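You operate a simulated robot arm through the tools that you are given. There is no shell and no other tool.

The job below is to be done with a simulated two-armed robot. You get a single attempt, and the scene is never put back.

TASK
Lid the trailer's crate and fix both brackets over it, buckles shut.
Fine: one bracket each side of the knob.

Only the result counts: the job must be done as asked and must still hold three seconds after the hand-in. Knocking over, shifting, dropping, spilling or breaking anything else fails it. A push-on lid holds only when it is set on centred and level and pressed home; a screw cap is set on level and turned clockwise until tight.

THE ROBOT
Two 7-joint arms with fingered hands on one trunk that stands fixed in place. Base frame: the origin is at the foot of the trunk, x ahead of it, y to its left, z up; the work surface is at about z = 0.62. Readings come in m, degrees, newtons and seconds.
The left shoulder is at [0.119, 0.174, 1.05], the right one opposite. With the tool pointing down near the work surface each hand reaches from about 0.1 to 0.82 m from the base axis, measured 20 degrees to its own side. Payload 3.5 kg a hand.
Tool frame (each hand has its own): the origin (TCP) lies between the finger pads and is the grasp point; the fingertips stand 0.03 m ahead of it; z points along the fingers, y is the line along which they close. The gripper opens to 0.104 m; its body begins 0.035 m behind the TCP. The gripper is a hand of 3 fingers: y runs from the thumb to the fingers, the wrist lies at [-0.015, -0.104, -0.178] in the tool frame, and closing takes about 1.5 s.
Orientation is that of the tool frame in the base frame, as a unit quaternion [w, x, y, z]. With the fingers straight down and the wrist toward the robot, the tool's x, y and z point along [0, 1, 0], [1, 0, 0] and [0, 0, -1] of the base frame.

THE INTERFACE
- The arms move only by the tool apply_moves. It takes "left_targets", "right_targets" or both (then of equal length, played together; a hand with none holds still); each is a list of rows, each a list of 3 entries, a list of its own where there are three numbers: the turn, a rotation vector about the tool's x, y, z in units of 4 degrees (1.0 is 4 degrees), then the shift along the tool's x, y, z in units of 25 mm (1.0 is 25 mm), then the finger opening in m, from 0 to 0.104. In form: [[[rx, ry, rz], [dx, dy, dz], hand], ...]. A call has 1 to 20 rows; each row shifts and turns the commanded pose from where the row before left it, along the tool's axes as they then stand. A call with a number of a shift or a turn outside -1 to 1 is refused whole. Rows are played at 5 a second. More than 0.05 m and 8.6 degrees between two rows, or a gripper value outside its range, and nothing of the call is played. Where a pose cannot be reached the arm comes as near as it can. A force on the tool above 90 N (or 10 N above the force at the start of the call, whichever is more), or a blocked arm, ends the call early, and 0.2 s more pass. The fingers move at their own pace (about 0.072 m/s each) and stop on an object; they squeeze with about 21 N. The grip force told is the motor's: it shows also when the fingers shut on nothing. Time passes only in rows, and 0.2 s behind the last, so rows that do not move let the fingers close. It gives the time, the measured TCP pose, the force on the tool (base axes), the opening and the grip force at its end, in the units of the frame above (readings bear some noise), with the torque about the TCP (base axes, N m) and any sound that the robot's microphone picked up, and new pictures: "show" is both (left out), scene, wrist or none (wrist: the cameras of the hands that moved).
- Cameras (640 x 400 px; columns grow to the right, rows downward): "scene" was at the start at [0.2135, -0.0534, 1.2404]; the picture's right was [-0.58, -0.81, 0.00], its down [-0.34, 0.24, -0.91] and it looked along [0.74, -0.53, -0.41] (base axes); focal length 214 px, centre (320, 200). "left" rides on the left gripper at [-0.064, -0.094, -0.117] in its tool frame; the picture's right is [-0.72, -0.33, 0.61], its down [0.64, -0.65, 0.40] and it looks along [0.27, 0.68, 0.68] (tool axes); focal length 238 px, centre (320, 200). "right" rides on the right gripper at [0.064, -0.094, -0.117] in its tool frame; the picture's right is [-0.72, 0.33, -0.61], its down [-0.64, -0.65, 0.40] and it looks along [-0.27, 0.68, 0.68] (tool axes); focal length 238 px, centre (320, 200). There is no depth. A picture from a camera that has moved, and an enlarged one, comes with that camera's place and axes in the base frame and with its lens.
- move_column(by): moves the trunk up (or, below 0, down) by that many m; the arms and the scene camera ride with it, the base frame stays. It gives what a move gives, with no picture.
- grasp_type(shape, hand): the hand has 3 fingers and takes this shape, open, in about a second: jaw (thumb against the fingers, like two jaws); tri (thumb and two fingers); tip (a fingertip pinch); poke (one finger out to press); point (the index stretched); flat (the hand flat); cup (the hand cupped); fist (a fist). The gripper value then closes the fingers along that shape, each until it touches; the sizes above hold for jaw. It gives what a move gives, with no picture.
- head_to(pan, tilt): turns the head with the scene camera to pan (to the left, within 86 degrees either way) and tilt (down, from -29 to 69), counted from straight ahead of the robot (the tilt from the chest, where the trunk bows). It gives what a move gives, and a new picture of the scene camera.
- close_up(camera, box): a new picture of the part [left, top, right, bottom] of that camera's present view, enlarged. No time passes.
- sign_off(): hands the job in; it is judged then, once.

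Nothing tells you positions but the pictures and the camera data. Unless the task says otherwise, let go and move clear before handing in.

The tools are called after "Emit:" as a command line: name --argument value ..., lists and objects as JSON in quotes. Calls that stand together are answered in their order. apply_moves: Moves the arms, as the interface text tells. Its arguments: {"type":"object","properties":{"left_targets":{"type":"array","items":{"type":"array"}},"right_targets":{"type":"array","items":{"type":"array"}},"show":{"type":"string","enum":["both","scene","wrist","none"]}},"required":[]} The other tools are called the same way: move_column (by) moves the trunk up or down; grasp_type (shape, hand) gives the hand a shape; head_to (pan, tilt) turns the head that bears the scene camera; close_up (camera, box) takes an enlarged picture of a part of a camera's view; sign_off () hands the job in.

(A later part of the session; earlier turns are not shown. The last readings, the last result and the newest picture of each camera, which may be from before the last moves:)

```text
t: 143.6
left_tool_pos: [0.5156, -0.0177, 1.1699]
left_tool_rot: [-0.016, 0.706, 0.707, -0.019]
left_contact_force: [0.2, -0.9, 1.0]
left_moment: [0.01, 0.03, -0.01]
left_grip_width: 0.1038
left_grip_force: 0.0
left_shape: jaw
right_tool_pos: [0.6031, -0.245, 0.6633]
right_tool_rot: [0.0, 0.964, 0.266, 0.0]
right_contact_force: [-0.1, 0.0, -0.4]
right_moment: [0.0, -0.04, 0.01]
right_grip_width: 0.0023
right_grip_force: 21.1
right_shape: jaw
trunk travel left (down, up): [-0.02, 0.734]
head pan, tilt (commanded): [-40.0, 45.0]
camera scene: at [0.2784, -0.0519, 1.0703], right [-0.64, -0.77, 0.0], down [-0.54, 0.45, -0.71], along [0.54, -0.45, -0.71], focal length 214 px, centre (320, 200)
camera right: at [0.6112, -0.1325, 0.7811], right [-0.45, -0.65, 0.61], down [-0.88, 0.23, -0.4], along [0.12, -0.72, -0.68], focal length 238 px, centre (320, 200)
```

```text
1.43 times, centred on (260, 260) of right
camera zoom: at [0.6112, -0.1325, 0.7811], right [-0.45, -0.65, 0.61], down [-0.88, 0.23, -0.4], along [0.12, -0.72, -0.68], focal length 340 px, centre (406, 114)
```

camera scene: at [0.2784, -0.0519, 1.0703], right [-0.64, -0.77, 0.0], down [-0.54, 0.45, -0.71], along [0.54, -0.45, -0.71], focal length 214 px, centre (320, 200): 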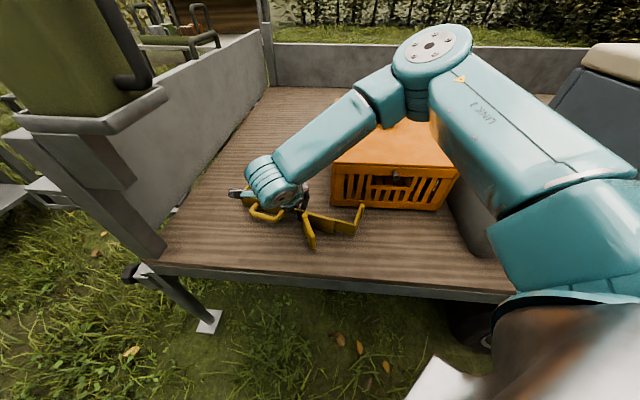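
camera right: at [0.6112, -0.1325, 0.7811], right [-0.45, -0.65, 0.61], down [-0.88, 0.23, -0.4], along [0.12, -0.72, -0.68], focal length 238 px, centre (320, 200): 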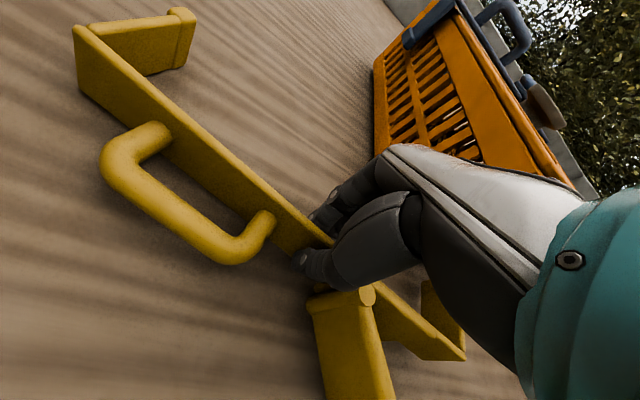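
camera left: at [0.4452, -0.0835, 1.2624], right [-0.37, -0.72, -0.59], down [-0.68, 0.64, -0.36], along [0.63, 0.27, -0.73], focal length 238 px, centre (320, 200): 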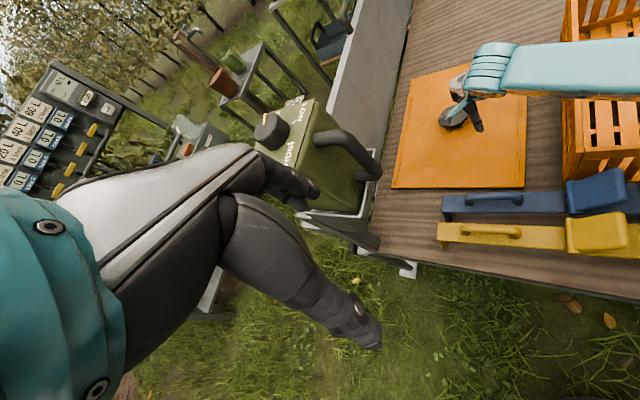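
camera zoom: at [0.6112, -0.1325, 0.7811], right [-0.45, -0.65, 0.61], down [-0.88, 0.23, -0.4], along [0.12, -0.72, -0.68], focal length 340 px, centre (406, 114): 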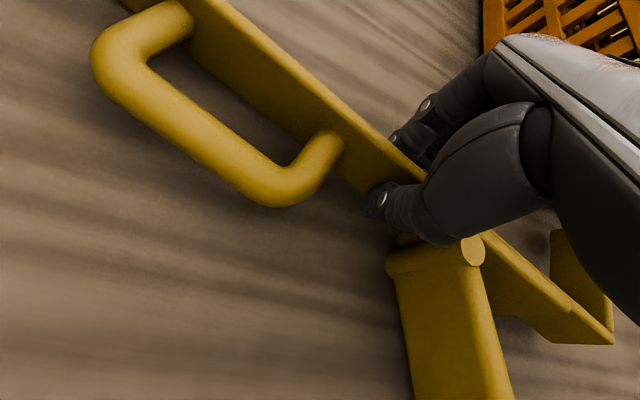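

The strap is now pinched flat between thumb and fingers. I'll lift it 10 cm and check the hold.

Emit:
apply_moves --right_targets '[[[0, 0, 0], [0, 0, -0.5], 0.0], [[0, 0, 0], [0, 0, -0.8], 0.0], [[0, 0, 0], [0, 0, -1], 0.0], [[0, 0, 0], [0, 0, -1], 0.0], [[0, 0, 0], [0, 0, -1], 0.0], [[0, 0, 0], [0, 0, -1], 0.0], [[0, 0, 0], [0, 0, 0], 0.0]]'

Emit:
close_up --camera "scene" --box '[210, 80, 410, 260]'

```text
t: 145.2
left_tool_pos: [0.5162, -0.0183, 1.1701]
left_tool_rot: [-0.017, 0.706, 0.708, -0.019]
left_contact_force: [-0.7, -0.1, 0.7]
left_moment: [-0.01, -0.02, 0.0]
left_grip_width: 0.1035
left_grip_force: 0.2
left_shape: jaw
right_tool_pos: [0.6032, -0.2456, 0.7959]
right_tool_rot: [0.0, 0.964, 0.267, 0.0]
right_contact_force: [-0.4, 0.3, -2.1]
right_moment: [-0.01, 0.01, -0.04]
right_grip_width: 0.0022
right_grip_force: 21.4
right_shape: jaw
trunk travel left (down, up): [-0.02, 0.734]
head pan, tilt (commanded): [-40.0, 45.0]
camera scene: at [0.2784, -0.0519, 1.0703], right [-0.64, -0.77, 0.0], down [-0.54, 0.45, -0.71], along [0.54, -0.45, -0.71], focal length 214 px, centre (320, 200)
camera right: at [0.6108, -0.1327, 0.9144], right [-0.45, -0.65, 0.61], down [-0.88, 0.23, -0.4], along [0.12, -0.72, -0.68], focal length 238 px, centre (320, 200)
```

scene: 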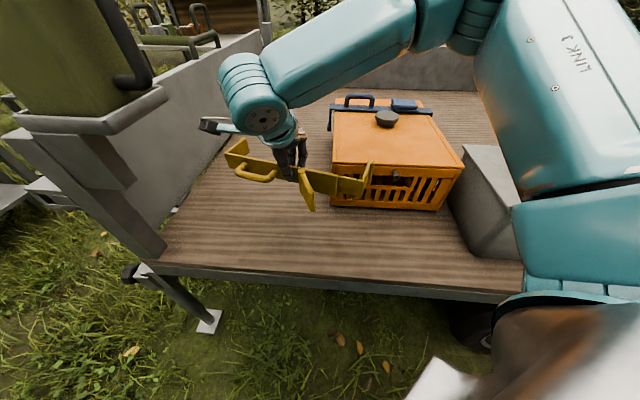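
right: 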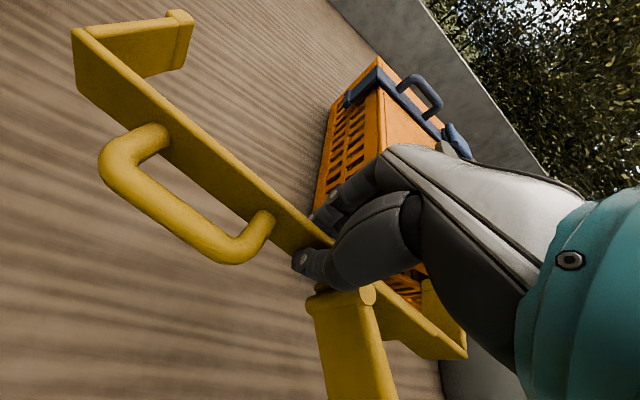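

```text
2.22 times, centred on (310, 170) of scene
camera zoom: at [0.2784, -0.0519, 1.0703], right [-0.64, -0.77, 0.0], down [-0.54, 0.45, -0.71], along [0.54, -0.45, -0.71], focal length 477 px, centre (342, 267)
```

zoom: 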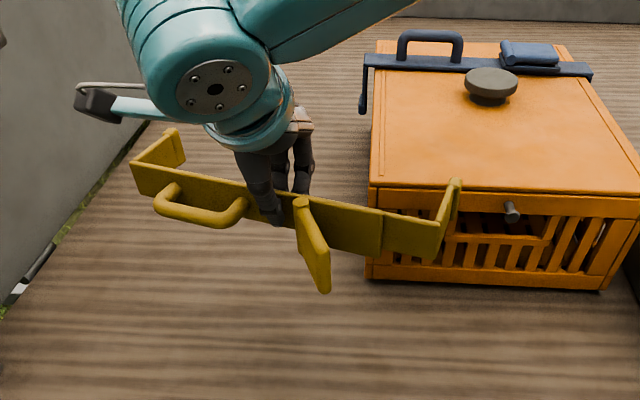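

The bracket is held firmly and square to the fingers, lying on its side. I'll carry it left, away from the crate, and turn back to -45°.

Emit:
apply_moves --right_targets '[[[0, 0, 0], [-0.066, -0.921, -0.55], 0.0], [[0, 0, 0], [-0.066, -0.921, -0.55], 0.0], [[0, 0, 0], [-0.066, -0.921, -0.55], 0.0], [[0, 0, 0], [-0.066, -0.921, -0.55], 0.0], [[0, 0, -0.9], [0, 0, 0], 0.0], [[0, 0, -0.9], [0, 0, 0], 0.0], [[0, 0, -0.9], [0, 0, 0], 0.0], [[0, 0, -0.9], [0, 0, 0], 0.0], [[0, 0, 0], [0, 0, 0], 0.0]]' --show "scene"

```text
t: 147.2
left_tool_pos: [0.517, -0.0177, 1.1702]
left_tool_rot: [-0.017, 0.706, 0.707, -0.018]
left_contact_force: [0.3, -0.4, -0.3]
left_moment: [0.0, 0.0, 0.0]
left_grip_width: 0.1037
left_grip_force: 0.0
left_shape: jaw
right_tool_pos: [0.5462, -0.1898, 0.8491]
right_tool_rot: [0.0, 0.923, 0.385, 0.0]
right_contact_force: [0.2, -0.4, -1.6]
right_moment: [0.01, -0.01, 0.03]
right_grip_width: 0.0021
right_grip_force: 21.2
right_shape: jaw
right hand out of reach, approached as far as the arm can: row 3, 4
trunk travel left (down, up): [-0.02, 0.734]
head pan, tilt (commanded): [-40.0, 45.0]
camera scene: at [0.2784, -0.0519, 1.0703], right [-0.64, -0.77, 0.0], down [-0.54, 0.45, -0.71], along [0.54, -0.45, -0.71], focal length 214 px, centre (320, 200)
```

scene: 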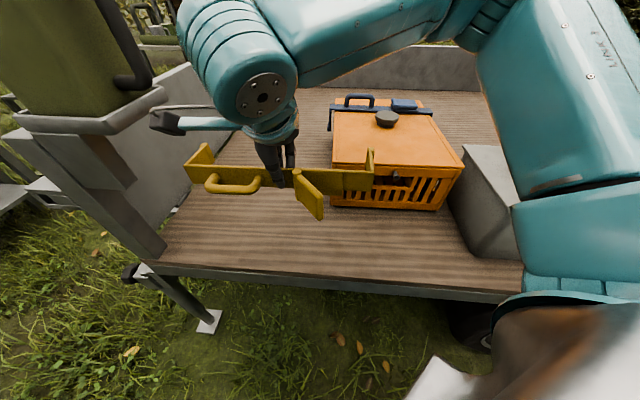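

Now at [0.546, -0.190, 0.849] with the strap along the cross axis. I'll start the back-tilt in stages.

Emit:
apply_moves --right_targets '[[[1, 0, 0], [0, 0, 0], 0.0], [[1, 0, 0], [0, 0, 0], 0.0], [[1, 0, 0], [0, 0, 0], 0.0], [[1, 0, 0], [0, 0, 0], 0.0], [[1, 0, 0], [0, 0, 0], 0.0], [[1, 0, 0], [0, 0, 0], 0.0], [[1, 0, 0], [0, 0, 0], 0.0], [[1, 0, 0], [0, 0, 0], 0.0], [[1, 0, 0], [0, 0, 0], 0.0], [[1, 0, 0], [0, 0, 0], 0.0], [[0, 0, 0], [0, 0, 0], 0.0]]' --show "scene"

```text
t: 149.6
left_tool_pos: [0.517, -0.0183, 1.1703]
left_tool_rot: [-0.017, 0.706, 0.708, -0.018]
left_contact_force: [1.0, -0.3, -0.7]
left_moment: [0.0, 0.01, 0.02]
left_grip_width: 0.1039
left_grip_force: 0.0
left_shape: jaw
right_tool_pos: [0.5459, -0.1901, 0.8495]
right_tool_rot: [-0.317, 0.867, 0.362, -0.131]
right_contact_force: [-0.5, 0.8, -1.5]
right_moment: [0.0, -0.02, -0.01]
right_grip_width: 0.0019
right_grip_force: 20.9
right_shape: jaw
trunk travel left (down, up): [-0.02, 0.734]
head pan, tilt (commanded): [-40.0, 45.0]
camera scene: at [0.2784, -0.0519, 1.0703], right [-0.64, -0.77, 0.0], down [-0.54, 0.45, -0.71], along [0.54, -0.45, -0.71], focal length 214 px, centre (320, 200)
```

scene: 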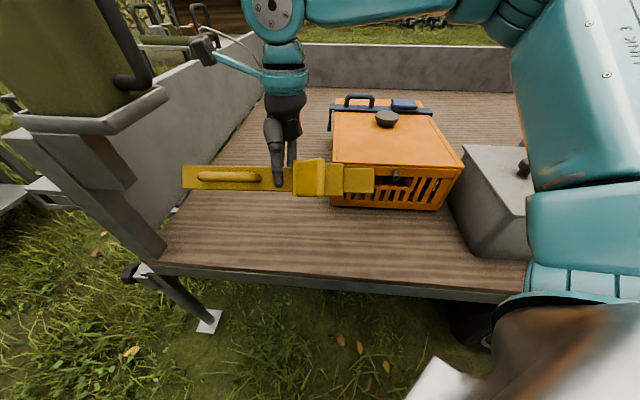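

Forty degrees reached cleanly and the bracket is turning with the hand, legs going down behind it. I'll continue another 40°.

Emit:
apply_moves --right_targets '[[[1, 0, 0], [0, 0, 0], 0.0], [[1, 0, 0], [0, 0, 0], 0.0], [[1, 0, 0], [0, 0, 0], 0.0], [[1, 0, 0], [0, 0, 0], 0.0], [[1, 0, 0], [0, 0, 0], 0.0], [[1, 0, 0], [0, 0, 0], 0.0], [[1, 0, 0], [0, 0, 0], 0.0], [[1, 0, 0], [0, 0, 0], 0.0], [[1, 0, 0], [0, 0, 0], 0.0], [[1, 0, 0], [0, 0, 0], 0.0], [[0, 0, 0], [0, 0, 0], 0.0]]'

Emit:
close_up --camera "scene" --box '[160, 60, 400, 260]'

```text
t: 152.0
left_tool_pos: [0.5168, -0.0182, 1.171]
left_tool_rot: [-0.017, 0.707, 0.707, -0.018]
left_contact_force: [0.4, 0.3, 0.5]
left_moment: [0.03, 0.01, 0.0]
left_grip_width: 0.1038
left_grip_force: 0.0
left_shape: jaw
right_tool_pos: [0.5467, -0.1897, 0.8491]
right_tool_rot: [-0.593, 0.707, 0.295, -0.248]
right_contact_force: [-0.7, 0.5, -1.5]
right_moment: [-0.01, -0.01, 0.02]
right_grip_width: 0.0021
right_grip_force: 20.8
right_shape: jaw
trunk travel left (down, up): [-0.02, 0.734]
head pan, tilt (commanded): [-40.0, 45.0]
camera scene: at [0.2784, -0.0519, 1.0703], right [-0.64, -0.77, 0.0], down [-0.54, 0.45, -0.71], along [0.54, -0.45, -0.71], focal length 214 px, centre (320, 200)
camera right: at [0.6629, -0.2146, 0.9639], right [-0.04, -0.98, -0.22], down [-0.81, -0.1, 0.57], along [-0.58, 0.2, -0.79], focal length 238 px, centre (320, 200)
```

scene: 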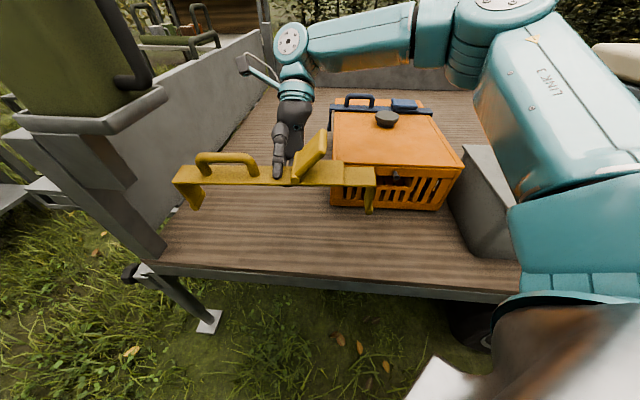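
right: 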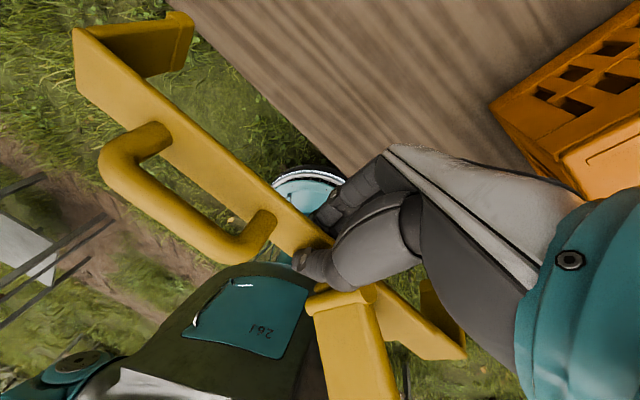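

```text
2.00 times, centred on (280, 160) of scene
camera zoom: at [0.2784, -0.0519, 1.0703], right [-0.64, -0.77, 0.0], down [-0.54, 0.45, -0.71], along [0.54, -0.45, -0.71], focal length 429 px, centre (400, 280)
```

zoom: 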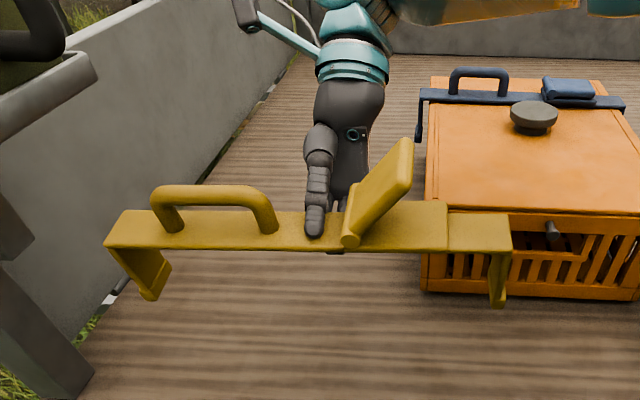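

The bracket is now upright in the hand, legs down. I'll shift it left and nearer so my wrist and forearm stay clear of the crate, and finish the tilt.

Emit:
apply_moves --right_targets '[[[0, 0, 0], [0.637, -0.105, 0.597], 0.0], [[0, 0, 0], [0.637, -0.105, 0.597], 0.0], [[0, 0, 0], [0.637, -0.105, 0.597], 0.0], [[1, 0, 0], [0, 0, 0], 0.0], [[1, 0, 0], [0, 0, 0], 0.0], [[0, 0, 0], [0, 0, 0], 0.0]]'

Emit:
close_up --camera "scene" --box '[120, 60, 400, 270]'

```text
t: 153.4
left_tool_pos: [0.5165, -0.0183, 1.1709]
left_tool_rot: [-0.017, 0.706, 0.708, -0.018]
left_contact_force: [-0.3, -0.5, 0.3]
left_moment: [-0.03, 0.0, -0.01]
left_grip_width: 0.1037
left_grip_force: 0.0
left_shape: jaw
right_tool_pos: [0.5483, -0.1236, 0.8504]
right_tool_rot: [-0.642, 0.664, 0.277, -0.267]
right_contact_force: [0.7, 0.3, -1.2]
right_moment: [-0.03, -0.02, 0.0]
right_grip_width: 0.002
right_grip_force: 20.7
right_shape: jaw
trunk travel left (down, up): [-0.02, 0.734]
head pan, tilt (commanded): [-40.0, 45.0]
camera scene: at [0.2783, -0.0519, 1.0704], right [-0.64, -0.77, 0.0], down [-0.54, 0.45, -0.71], along [0.54, -0.45, -0.71], focal length 214 px, centre (320, 200)
camera right: at [0.6746, -0.159, 0.949], right [-0.06, -0.95, -0.31], down [-0.75, -0.15, 0.64], along [-0.65, 0.27, -0.71], focal length 238 px, centre (320, 200)
```

scene: 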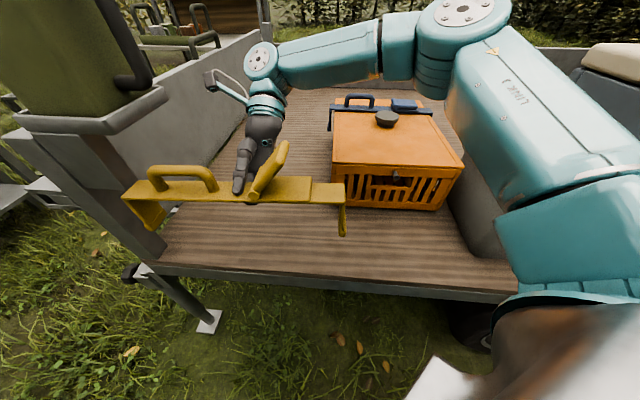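
right: 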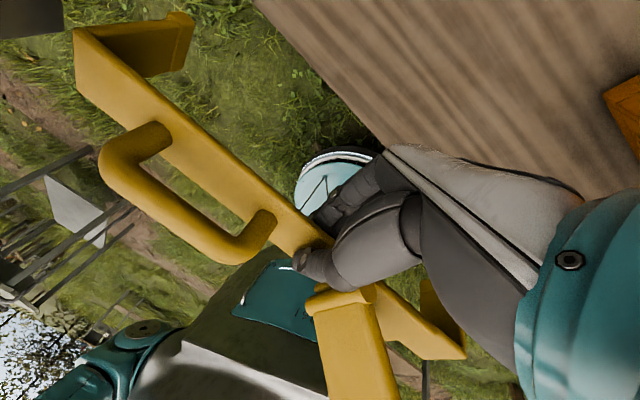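

```text
1.90 times, centred on (260, 165) of scene
camera zoom: at [0.2783, -0.0519, 1.0704], right [-0.64, -0.77, 0.0], down [-0.54, 0.45, -0.71], along [0.54, -0.45, -0.71], focal length 408 px, centre (434, 267)
```

zoom: 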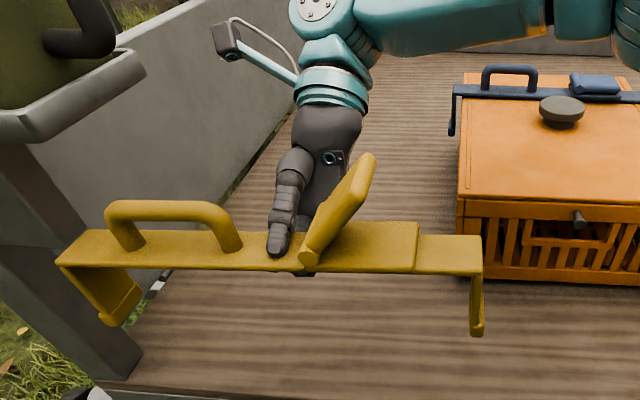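

The bracket is upright and held well. I'll lower it towards the bed, easing slightly right, away from the post.

Emit:
apply_moves --right_targets '[[[0, 0, 0], [-0.3, 0.6, 0], 0.0], [[0, 0, 0], [-0.3, 0.8, 0], 0.0], [[0, 0, 0], [-0.3, 0.8, 0], 0.0], [[0, 0, 0], [0, 0.8, 0], 0.0], [[0, 0, 0], [0, 0, 0], 0.0]]' --show "scene"

Emit:
close_up --camera "scene" --box '[120, 60, 400, 270]'

```text
t: 154.6
left_tool_pos: [0.5169, -0.0176, 1.1704]
left_tool_rot: [-0.017, 0.707, 0.707, -0.018]
left_contact_force: [0.2, -1.1, -0.5]
left_moment: [-0.01, 0.01, 0.0]
left_grip_width: 0.1034
left_grip_force: 0.1
left_shape: jaw
right_tool_pos: [0.5326, -0.1414, 0.7746]
right_tool_rot: [-0.641, 0.664, 0.276, -0.266]
right_contact_force: [-0.3, -0.3, -2.1]
right_moment: [-0.03, -0.04, -0.01]
right_grip_width: 0.0022
right_grip_force: 21.4
right_shape: jaw
trunk travel left (down, up): [-0.02, 0.734]
head pan, tilt (commanded): [-40.0, 45.0]
camera scene: at [0.2784, -0.0519, 1.0704], right [-0.64, -0.77, 0.0], down [-0.54, 0.45, -0.71], along [0.54, -0.45, -0.71], focal length 214 px, centre (320, 200)
```

scene: 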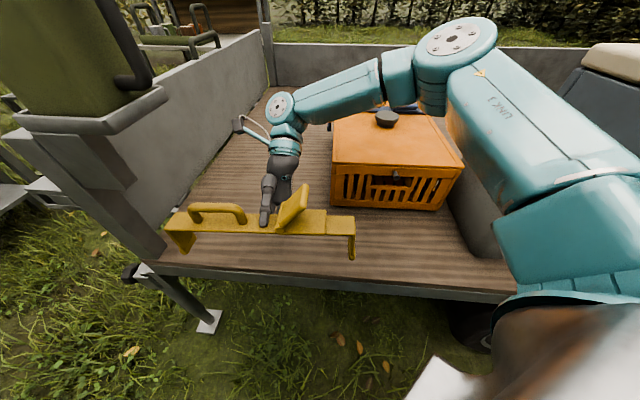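

```text
1.90 times, centred on (260, 165) of scene
camera zoom: at [0.2784, -0.0519, 1.0704], right [-0.64, -0.77, 0.0], down [-0.54, 0.45, -0.71], along [0.54, -0.45, -0.71], focal length 408 px, centre (434, 267)
```

zoom: 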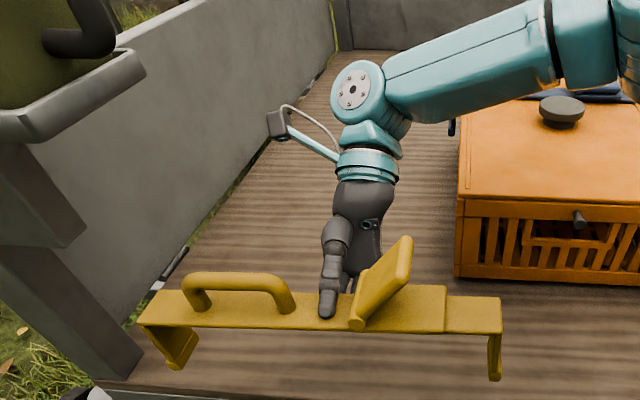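

Forearm and wrist are well clear of the crate. I'll lower most of the remaining way.

Emit:
apply_moves --right_targets '[[[0, 0, 0], [0, 0.8, -0.1], 0.0], [[0, 0, 0], [0, 0.8, -0.1], 0.0], [[0, 0, 0], [0, 0.7, -0.1], 0.0], [[0, 0, 0], [0, 0, 0], 0.0]]' --show "none"

Emit:
close_up --camera "scene" --box '[150, 100, 470, 280]'

```text
t: 155.6
left_tool_pos: [0.515, -0.0175, 1.1712]
left_tool_rot: [-0.017, 0.706, 0.708, -0.018]
left_contact_force: [0.4, -0.3, -0.2]
left_moment: [-0.01, -0.03, 0.01]
left_grip_width: 0.1035
left_grip_force: 0.1
left_shape: jaw
right_tool_pos: [0.5391, -0.1476, 0.7172]
right_tool_rot: [-0.641, 0.664, 0.277, -0.267]
right_contact_force: [0.0, 0.5, -1.9]
right_moment: [0.0, -0.01, 0.02]
right_grip_width: 0.0022
right_grip_force: 20.8
right_shape: jaw
trunk travel left (down, up): [-0.02, 0.734]
head pan, tilt (commanded): [-40.0, 45.0]
```

```text
2.00 times, centred on (310, 190) of scene
camera zoom: at [0.2784, -0.0519, 1.0704], right [-0.64, -0.77, 0.0], down [-0.54, 0.45, -0.71], along [0.54, -0.45, -0.71], focal length 429 px, centre (340, 220)
```

zoom: 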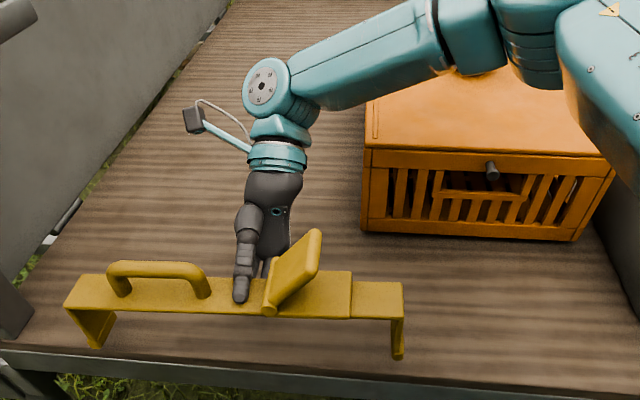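

About 2 cm to go. I'll lower in small steps until the feet touch.

Emit:
apply_moves --right_targets '[[[0, 0, 0], [0, 0.28, -0.02], 0.0], [[0, 0, 0], [0, 0.28, -0.02], 0.0], [[0, 0, 0], [0, 0.2, 0], 0.0], [[0, 0, 0], [0, 0, 0], 0.0]]' --show "none"

Emit:
close_up --camera "scene" --box '[170, 190, 370, 280]'

```text
t: 156.6
left_tool_pos: [0.5167, -0.0178, 1.17]
left_tool_rot: [-0.017, 0.706, 0.708, -0.019]
left_contact_force: [0.1, 0.1, 0.0]
left_moment: [0.05, 0.02, 0.01]
left_grip_width: 0.1039
left_grip_force: 0.1
left_shape: jaw
right_tool_pos: [0.5408, -0.1506, 0.6991]
right_tool_rot: [-0.641, 0.664, 0.277, -0.267]
right_contact_force: [-0.4, 1.0, -1.0]
right_moment: [-0.03, -0.02, -0.02]
right_grip_width: 0.0023
right_grip_force: 21.2
right_shape: jaw
trunk travel left (down, up): [-0.02, 0.734]
head pan, tilt (commanded): [-40.0, 45.0]
```

```text
3.20 times, centred on (270, 235) of scene
camera zoom: at [0.2784, -0.0519, 1.0703], right [-0.64, -0.77, 0.0], down [-0.54, 0.45, -0.71], along [0.54, -0.45, -0.71], focal length 686 px, centre (480, 88)
```

zoom: 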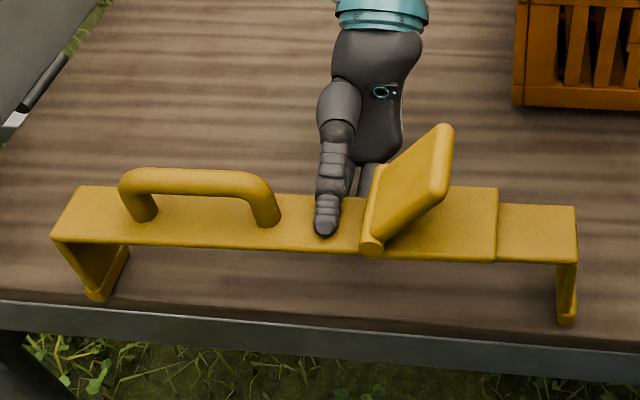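

The feet would land right at the bed's edge, so I'll lift a touch, move 3 cm further onto the bed and lower again.

Emit:
apply_moves --right_targets '[[[0, 0, 0], [0, -0.3, -0.3], 0.0], [[0, 0, 0], [0, 0, -0.5], 0.0], [[0, 0, 0], [0, 0, -0.5], 0.0], [[0, 0, 0], [0, 0.25, 0], 0.0], [[0, 0, 0], [0, 0.2, 0], 0.0], [[0, 0, 0], [0, 0, 0], 0.0]]' --show "none"

Emit:
close_up --camera "scene" --box '[170, 190, 370, 280]'

```text
t: 158.0
left_tool_pos: [0.5159, -0.0177, 1.1715]
left_tool_rot: [-0.016, 0.706, 0.708, -0.018]
left_contact_force: [0.6, -0.1, 0.3]
left_moment: [0.01, 0.0, 0.02]
left_grip_width: 0.1037
left_grip_force: 0.1
left_shape: jaw
right_tool_pos: [0.5638, -0.1727, 0.6962]
right_tool_rot: [-0.642, 0.664, 0.277, -0.267]
right_contact_force: [-1.8, 0.6, 1.7]
right_moment: [0.06, 0.05, 0.0]
right_grip_width: 0.0023
right_grip_force: 21.1
right_shape: jaw
trunk travel left (down, up): [-0.02, 0.734]
head pan, tilt (commanded): [-40.0, 45.0]
```

```text
3.20 times, centred on (270, 235) of scene
camera zoom: at [0.278, -0.0518, 1.0705], right [-0.64, -0.77, 0.0], down [-0.54, 0.45, -0.71], along [0.54, -0.45, -0.71], focal length 686 px, centre (480, 88)
```

zoom: 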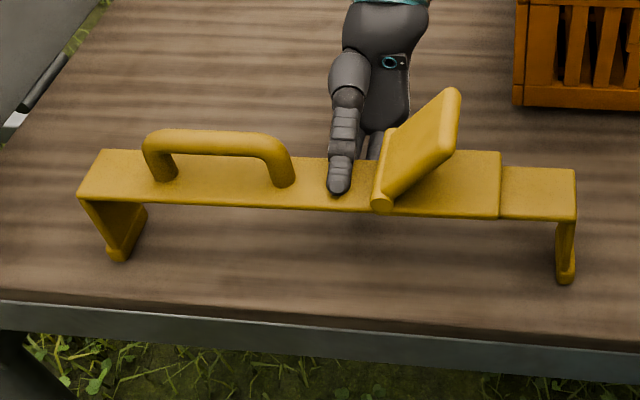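

The bracket's feet are on the bed. I'll open the fingers gently so it stands by itself.

Emit:
apply_moves --right_targets '[[[0, 0, 0], [0, 0, 0], 0.008], [[0, 0, 0], [0, 0, 0], 0.016], [[0, 0, 0], [0, 0, 0], 0.024], [[0, 0, 0], [0, 0, 0], 0.032], [[0, 0, 0], [0, 0, 0], 0.04], [[0, 0, 0], [0, 0, 0], 0.04]]' --show "none"

Emit:
close_up --camera "scene" --box '[170, 170, 370, 280]'

Emit:
close_up --camera "right" --box '[200, 120, 460, 380]'

```text
t: 159.4
left_tool_pos: [0.5161, -0.0185, 1.171]
left_tool_rot: [-0.017, 0.706, 0.707, -0.018]
left_contact_force: [-1.1, -1.0, -0.1]
left_moment: [0.0, 0.04, 0.04]
left_grip_width: 0.104
left_grip_force: 0.1
left_shape: jaw
right_tool_pos: [0.5648, -0.1729, 0.6951]
right_tool_rot: [-0.642, 0.664, 0.275, -0.266]
right_contact_force: [-0.5, -0.2, 0.2]
right_moment: [-0.02, 0.01, 0.03]
right_grip_width: 0.0394
right_grip_force: 0.0
right_shape: jaw
trunk travel left (down, up): [-0.02, 0.734]
head pan, tilt (commanded): [-40.0, 45.0]
```

```text
3.20 times, centred on (270, 225) of scene
camera zoom: at [0.2783, -0.0519, 1.0704], right [-0.64, -0.77, 0.0], down [-0.54, 0.45, -0.71], along [0.54, -0.45, -0.71], focal length 686 px, centre (480, 120)
```

zoom: 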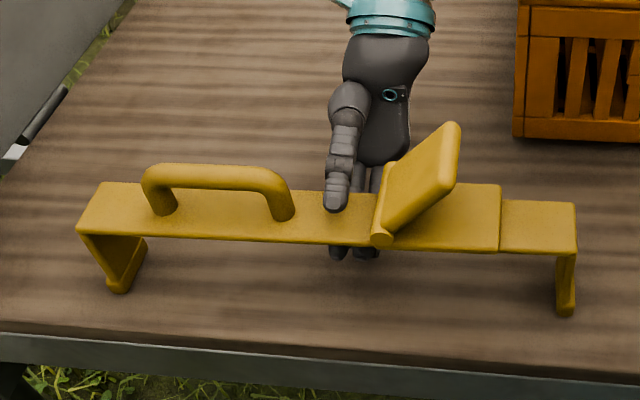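

```text
1.54 times, centred on (330, 250) of right
camera zoom: at [0.6912, -0.2078, 0.7955], right [-0.06, -0.95, -0.3], down [-0.75, -0.15, 0.64], along [-0.65, 0.27, -0.71], focal length 367 px, centre (305, 123)
```

zoom: 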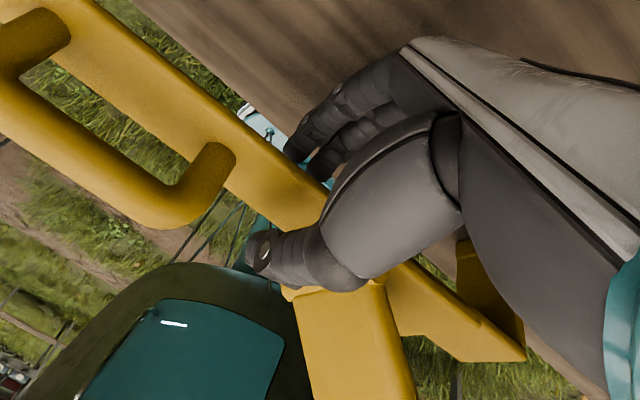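

The bracket stands upright on its own feet. I'll withdraw my fingers straight back from around the strap, away from me.

Emit:
apply_moves --right_targets '[[[0, 0, 0], [0.05, 0, -0.6], 0.04], [[0, 0, 0], [0.05, 0, -0.6], 0.04], [[0, 0, 0], [0.05, 0, -0.6], 0.04], [[0, 0, 0], [0.05, 0, -0.6], 0.04], [[0, 0, 0], [0, 0, 0], 0.04]]' --show "none"

Emit:
close_up --camera "scene" --box '[150, 100, 470, 280]'

```text
t: 160.6
left_tool_pos: [0.5168, -0.018, 1.1705]
left_tool_rot: [-0.016, 0.706, 0.708, -0.018]
left_contact_force: [-0.4, 0.4, 0.1]
left_moment: [0.02, -0.04, -0.03]
left_grip_width: 0.1038
left_grip_force: 0.0
left_shape: jaw
right_tool_pos: [0.5982, -0.2138, 0.7028]
right_tool_rot: [-0.641, 0.664, 0.277, -0.267]
right_contact_force: [0.5, -0.1, -0.5]
right_moment: [-0.04, -0.03, -0.03]
right_grip_width: 0.0395
right_grip_force: 0.0
right_shape: jaw
right hand out of reach, approached as far as the arm can: row 3, 4
trunk travel left (down, up): [-0.02, 0.734]
head pan, tilt (commanded): [-40.0, 45.0]
```

```text
2.00 times, centred on (310, 190) of scene
camera zoom: at [0.2782, -0.0519, 1.0704], right [-0.64, -0.77, 0.0], down [-0.54, 0.45, -0.71], along [0.54, -0.45, -0.71], focal length 429 px, centre (340, 220)
```

zoom: 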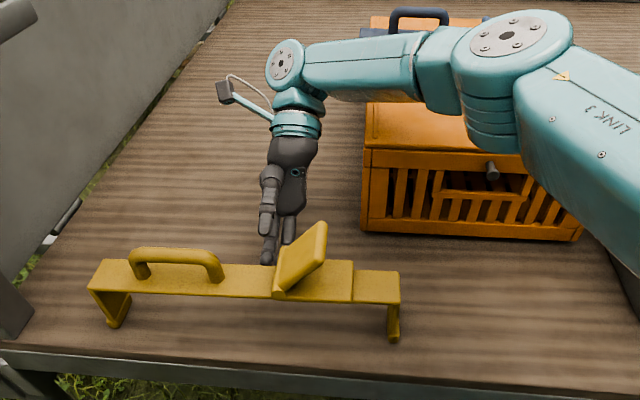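

The fingers are out from under the strap. I'll rise straight up.

Emit:
apply_moves --right_targets '[[[0, 0, 0], [0, -0.6, -0.1], 0.04], [[0, 0, 0], [0, -0.8, -0.1], 0.04], [[0, 0, 0], [0, -0.8, 0], 0.04], [[0, 0, 0], [0, -0.8, 0], 0.04], [[0, 0, 0], [0, -0.8, 0], 0.04], [[0, 0, 0], [0, -0.8, 0], 0.04], [[0, 0, 0], [0, -0.8, 0], 0.04], [[0, 0, 0], [0, 0, 0], 0.04]]' --show "scene"

```text
t: 162.4
left_tool_pos: [0.5165, -0.0165, 1.1711]
left_tool_rot: [-0.017, 0.706, 0.708, -0.019]
left_contact_force: [-0.3, 0.0, -0.3]
left_moment: [-0.01, -0.01, 0.03]
left_grip_width: 0.1035
left_grip_force: 0.1
left_shape: jaw
right_tool_pos: [0.5975, -0.2132, 0.8387]
right_tool_rot: [-0.641, 0.664, 0.277, -0.267]
right_contact_force: [-0.4, -0.2, 0.4]
right_moment: [0.04, 0.01, -0.01]
right_grip_width: 0.0393
right_grip_force: 0.0
right_shape: jaw
trunk travel left (down, up): [-0.02, 0.734]
head pan, tilt (commanded): [-40.0, 45.0]
camera scene: at [0.2783, -0.0518, 1.0703], right [-0.64, -0.77, 0.0], down [-0.54, 0.45, -0.71], along [0.54, -0.45, -0.71], focal length 214 px, centre (320, 200)
```

scene: 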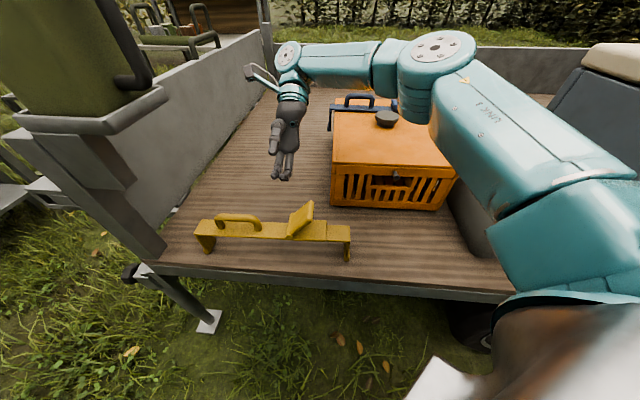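

The bracket is standing on the bed again. I'll bring the hand back to vertical above it.

Emit:
apply_moves --right_targets '[[[-1, 0, 0], [0, 0, 0], 0.06], [[-1, 0, 0], [0, 0, 0], 0.06], [[-1, 0, 0], [0, 0, 0], 0.06], [[-1, 0, 0], [0, 0, 0], 0.06], [[-1, 0, 0], [0, 0, 0], 0.06], [[-1, 0, 0], [0, 0, 0], 0.06], [[-1, 0, 0], [0, 0, 0], 0.06], [[-1, 0, 0], [0, 0, 0], 0.06], [[-1, 0, 0], [0, 0, 0], 0.06], [[-1, 0, 0], [0, 0, 0], 0.06], [[-1, 0, 0], [0, 0, 0], 0.06], [[-1, 0, 0], [0, 0, 0], 0.06], [[-1, 0, 0], [0, 0, 0], 0.06], [[-1, 0, 0], [0, 0, 0], 0.06], [[-1, 0, 0], [0, 0, 0], 0.06], [[-1, 0, 0], [0, 0, 0], 0.06], [[-1, 0, 0], [0, 0, 0], 0.06], [[-1, 0, 0], [0, 0, 0], 0.06], [[-1, 0, 0], [0, 0, 0], 0.06], [[-1, 0, 0], [0, 0, 0], 0.06]]' --show "none"

Emit:
apply_moves --right_targets '[[[-1, 0, 0], [0, 0, 0], 0.06], [[-0.9, 0, 0], [0, 0, 0], 0.06], [[0, 0, 0], [0, 0, 0], 0.06]]'

Emit:
close_up --camera "right" --box '[0, 60, 420, 400]'

Emit:
close_up --camera "scene" --box '[180, 190, 370, 280]'

```text
t: 166.6
left_tool_pos: [0.5171, -0.0181, 1.1706]
left_tool_rot: [-0.017, 0.706, 0.708, -0.018]
left_contact_force: [0.0, 0.3, -0.5]
left_moment: [-0.03, 0.0, -0.02]
left_grip_width: 0.1038
left_grip_force: 0.2
left_shape: jaw
right_tool_pos: [0.5972, -0.2132, 0.8363]
right_tool_rot: [-0.064, 0.921, 0.384, -0.026]
right_contact_force: [-0.3, 0.1, -0.1]
right_moment: [-0.01, -0.04, -0.01]
right_grip_width: 0.0598
right_grip_force: 0.1
right_shape: jaw
trunk travel left (down, up): [-0.02, 0.734]
head pan, tilt (commanded): [-40.0, 45.0]
```

```text
t: 167.4
left_tool_pos: [0.5165, -0.0179, 1.1699]
left_tool_rot: [-0.016, 0.707, 0.707, -0.018]
left_contact_force: [0.6, -0.2, 0.0]
left_moment: [0.01, 0.01, 0.0]
left_grip_width: 0.1038
left_grip_force: 0.0
left_shape: jaw
right_tool_pos: [0.5967, -0.2138, 0.8367]
right_tool_rot: [-0.003, 0.923, 0.384, -0.001]
right_contact_force: [0.4, 0.1, 1.0]
right_moment: [0.01, -0.01, 0.01]
right_grip_width: 0.0596
right_grip_force: 0.1
right_shape: jaw
trunk travel left (down, up): [-0.02, 0.734]
head pan, tilt (commanded): [-40.0, 45.0]
camera scene: at [0.2783, -0.0518, 1.0704], right [-0.64, -0.77, 0.0], down [-0.54, 0.45, -0.71], along [0.54, -0.45, -0.71], focal length 214 px, centre (320, 200)
camera right: at [0.5775, -0.1029, 0.9557], right [-0.27, -0.74, 0.61], down [-0.92, 0.01, -0.4], along [0.29, -0.67, -0.68], focal length 238 px, centre (320, 200)
```

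scene: 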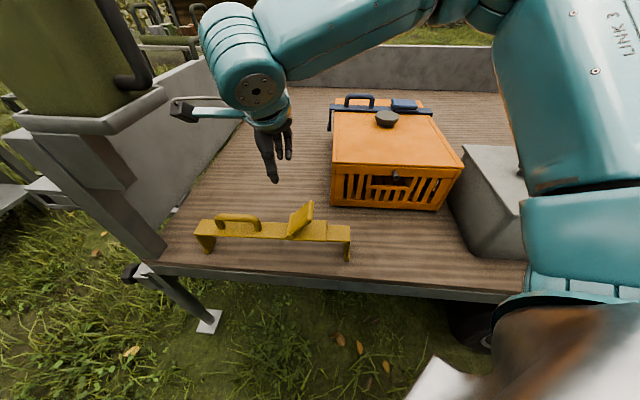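
right: 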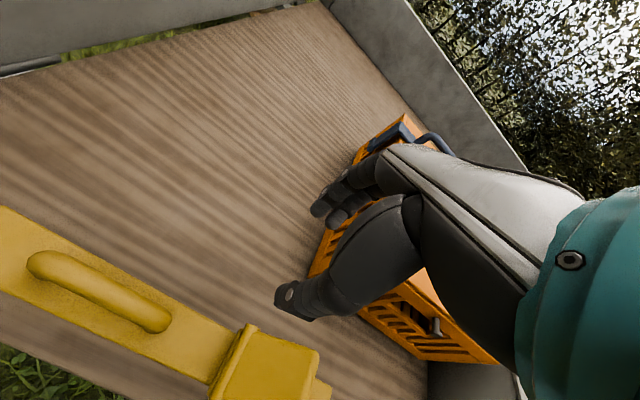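

```text
1.18 times, centred on (210, 230) of right
camera zoom: at [0.5775, -0.1029, 0.9557], right [-0.27, -0.74, 0.61], down [-0.92, 0.01, -0.4], along [0.29, -0.67, -0.68], focal length 280 px, centre (449, 165)
```

zoom: 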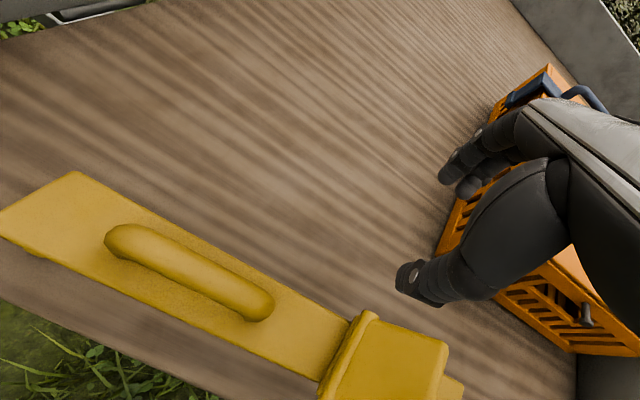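

```text
3.37 times, centred on (275, 235) of scene
camera zoom: at [0.2783, -0.0518, 1.0704], right [-0.64, -0.77, 0.0], down [-0.54, 0.45, -0.71], along [0.54, -0.45, -0.71], focal length 722 px, centre (472, 82)
```

zoom: 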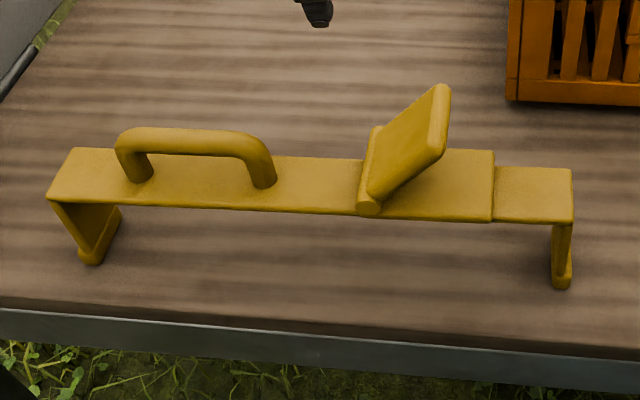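

The yellow bracket stands with its free span centred at about [0.557, -0.157]. I'll check whether I can reach over it vertically from here.

Emit:
apply_moves --right_targets '[[[0, 0, -0.42], [0, 0, 0], 0.066], [[0, 0, 0], [0.2, -0.9, 0], 0.066], [[0, 0, 0], [0.2, -0.9, 0], 0.066], [[0, 0, 0], [0, 0, 0], 0.066]]' --show "none"

```text
t: 168.4
left_tool_pos: [0.5169, -0.0168, 1.1706]
left_tool_rot: [-0.016, 0.706, 0.708, -0.018]
left_contact_force: [0.3, -0.6, 0.3]
left_moment: [0.01, -0.03, 0.01]
left_grip_width: 0.1042
left_grip_force: 0.0
left_shape: jaw
right_tool_pos: [0.5706, -0.1754, 0.837]
right_tool_rot: [-0.004, 0.917, 0.398, 0.0]
right_contact_force: [0.3, -0.1, 0.2]
right_moment: [-0.02, 0.01, 0.0]
right_grip_width: 0.066
right_grip_force: 0.2
right_shape: jaw
trunk travel left (down, up): [-0.02, 0.734]
head pan, tilt (commanded): [-40.0, 45.0]
```

Reachable so far. I'll finish centring and step downwards, checking for range limits.

Emit:
apply_moves --right_targets '[[[0, 0, 0], [0.17, -0.89, 0], 0.066], [[0, 0, 0], [0, 0, 0.8], 0.066], [[0, 0, 0], [0, 0, 0], 0.066]]' --show "none"

Emit:
apply_moves --right_targets '[[[0, 0, 0], [0, 0, 0.9], 0.066], [[0, 0, 0], [0, 0, 0.9], 0.066], [[0, 0, 0], [0, 0, 0], 0.066]]'

Emit:
close_up --camera "scene" --box '[180, 170, 370, 280]'

Emit:
close_up --camera "right" --box '[100, 120, 420, 400]'

```text
t: 169.2
left_tool_pos: [0.5152, -0.0167, 1.1709]
left_tool_rot: [-0.017, 0.706, 0.708, -0.018]
left_contact_force: [0.2, 1.0, -0.3]
left_moment: [0.0, 0.0, 0.0]
left_grip_width: 0.1039
left_grip_force: 0.1
left_shape: jaw
right_tool_pos: [0.556, -0.1646, 0.8179]
right_tool_rot: [-0.003, 0.917, 0.398, -0.001]
right_contact_force: [0.2, 0.4, 0.9]
right_moment: [0.05, 0.0, 0.03]
right_grip_width: 0.0656
right_grip_force: 0.0
right_shape: jaw
right hand out of reach, approached as far as the arm can: row 1
trunk travel left (down, up): [-0.02, 0.734]
head pan, tilt (commanded): [-40.0, 45.0]
```

```text
t: 170.0
left_tool_pos: [0.5157, -0.017, 1.1714]
left_tool_rot: [-0.017, 0.706, 0.708, -0.018]
left_contact_force: [-0.5, -0.3, -0.2]
left_moment: [-0.01, 0.03, -0.01]
left_grip_width: 0.1036
left_grip_force: 0.0
left_shape: jaw
right_tool_pos: [0.5562, -0.1641, 0.7713]
right_tool_rot: [-0.003, 0.917, 0.398, -0.001]
right_contact_force: [0.0, 0.1, 0.5]
right_moment: [-0.01, 0.01, -0.03]
right_grip_width: 0.0657
right_grip_force: 0.1
right_shape: jaw
trunk travel left (down, up): [-0.02, 0.734]
head pan, tilt (commanded): [-40.0, 45.0]
camera scene: at [0.2782, -0.0519, 1.0704], right [-0.64, -0.77, 0.0], down [-0.54, 0.45, -0.71], along [0.54, -0.45, -0.71], focal length 214 px, centre (320, 200)
camera right: at [0.5332, -0.0546, 0.8905], right [-0.25, -0.75, 0.61], down [-0.92, -0.02, -0.4], along [0.31, -0.66, -0.68], focal length 238 px, centre (320, 200)
```

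scene: 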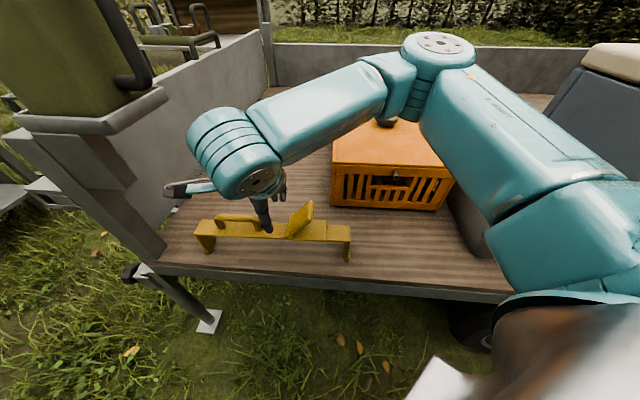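
right: 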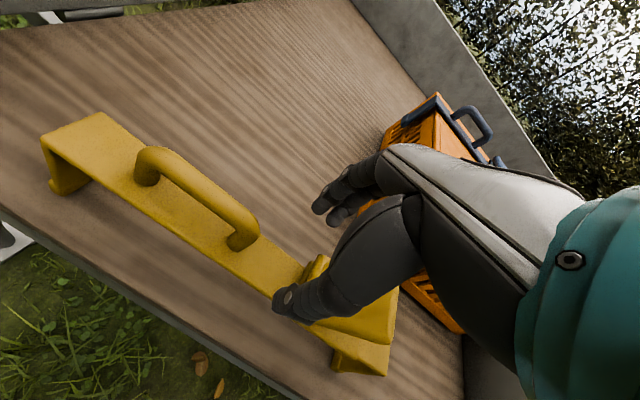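

```text
3.37 times, centred on (275, 225) of scene
camera zoom: at [0.2782, -0.0519, 1.0704], right [-0.64, -0.77, 0.0], down [-0.54, 0.45, -0.71], along [0.54, -0.45, -0.71], focal length 722 px, centre (472, 116)
```

zoom: 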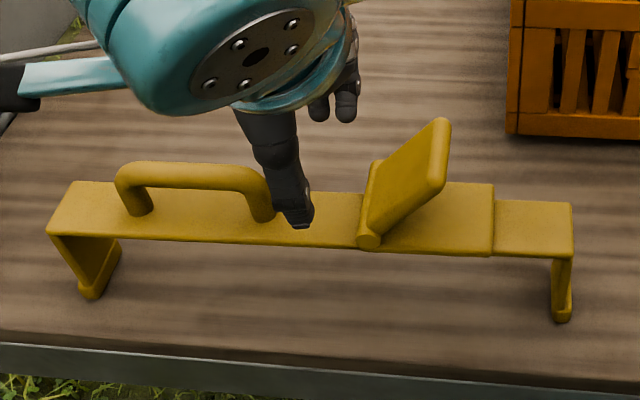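

```text
1.43 times, centred on (260, 260) of right
camera zoom: at [0.5332, -0.0546, 0.8905], right [-0.25, -0.75, 0.61], down [-0.92, -0.02, -0.4], along [0.31, -0.66, -0.68], focal length 340 px, centre (406, 114)
```

zoom: 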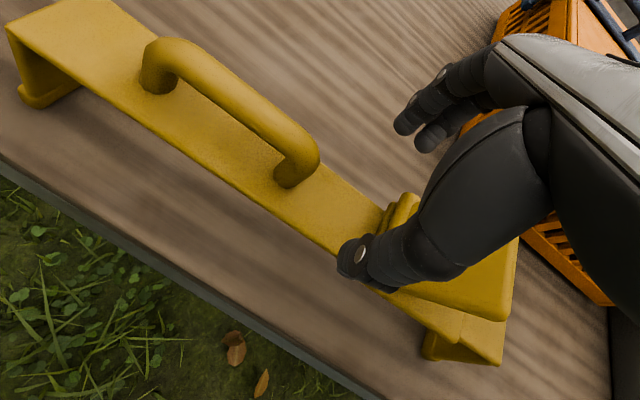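

I'm within a few millimetres of the ideal spot, just a bit towards the hinge. I'll nudge along the strap and descend further in checked steps.

Emit:
apply_moves --right_targets '[[[0, 0, 0], [0.2, -0.1, 0.5], 0.066], [[0, 0, 0], [0.1, -0.05, 0.5], 0.066], [[0, 0, 0], [0, 0, 0], 0.066]]'

Emit:
close_up --camera "right" --box '[100, 120, 420, 400]'

```text
t: 170.8
left_tool_pos: [0.5166, -0.0186, 1.1697]
left_tool_rot: [-0.017, 0.706, 0.708, -0.018]
left_contact_force: [0.1, -0.3, 0.2]
left_moment: [-0.02, 0.01, -0.02]
left_grip_width: 0.1038
left_grip_force: 0.0
left_shape: jaw
right_tool_pos: [0.5571, -0.1632, 0.7475]
right_tool_rot: [-0.004, 0.917, 0.399, 0.0]
right_contact_force: [0.3, 0.7, 0.0]
right_moment: [-0.02, 0.0, -0.02]
right_grip_width: 0.0655
right_grip_force: 0.0
right_shape: jaw
right hand out of reach, approached as far as the arm can: row 1
trunk travel left (down, up): [-0.02, 0.734]
head pan, tilt (commanded): [-40.0, 45.0]
camera scene: at [0.2781, -0.0518, 1.0704], right [-0.64, -0.77, 0.0], down [-0.54, 0.45, -0.71], along [0.54, -0.45, -0.71], focal length 214 px, centre (320, 200)
camera right: at [0.5346, -0.0527, 0.8659], right [-0.25, -0.75, 0.61], down [-0.92, -0.02, -0.4], along [0.31, -0.66, -0.68], focal length 238 px, centre (320, 200)
```

scene: 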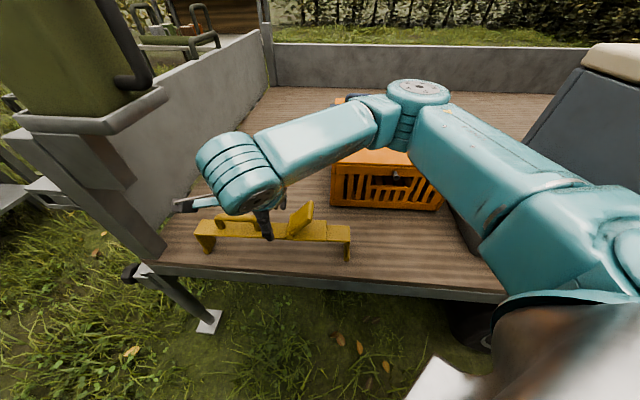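
right: 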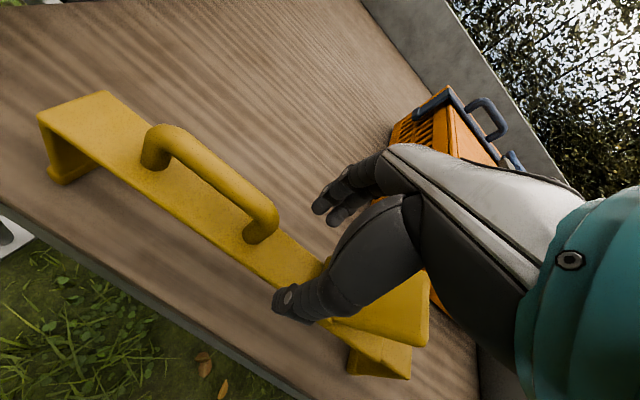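

```text
1.43 times, centred on (260, 260) of right
camera zoom: at [0.5346, -0.0527, 0.8659], right [-0.25, -0.75, 0.61], down [-0.92, -0.02, -0.4], along [0.31, -0.66, -0.68], focal length 340 px, centre (406, 114)
```

zoom: 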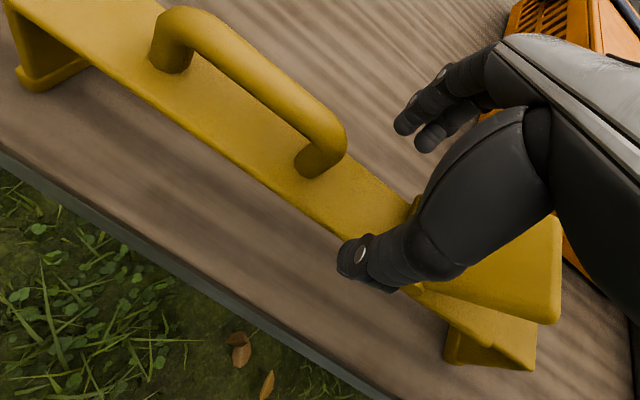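

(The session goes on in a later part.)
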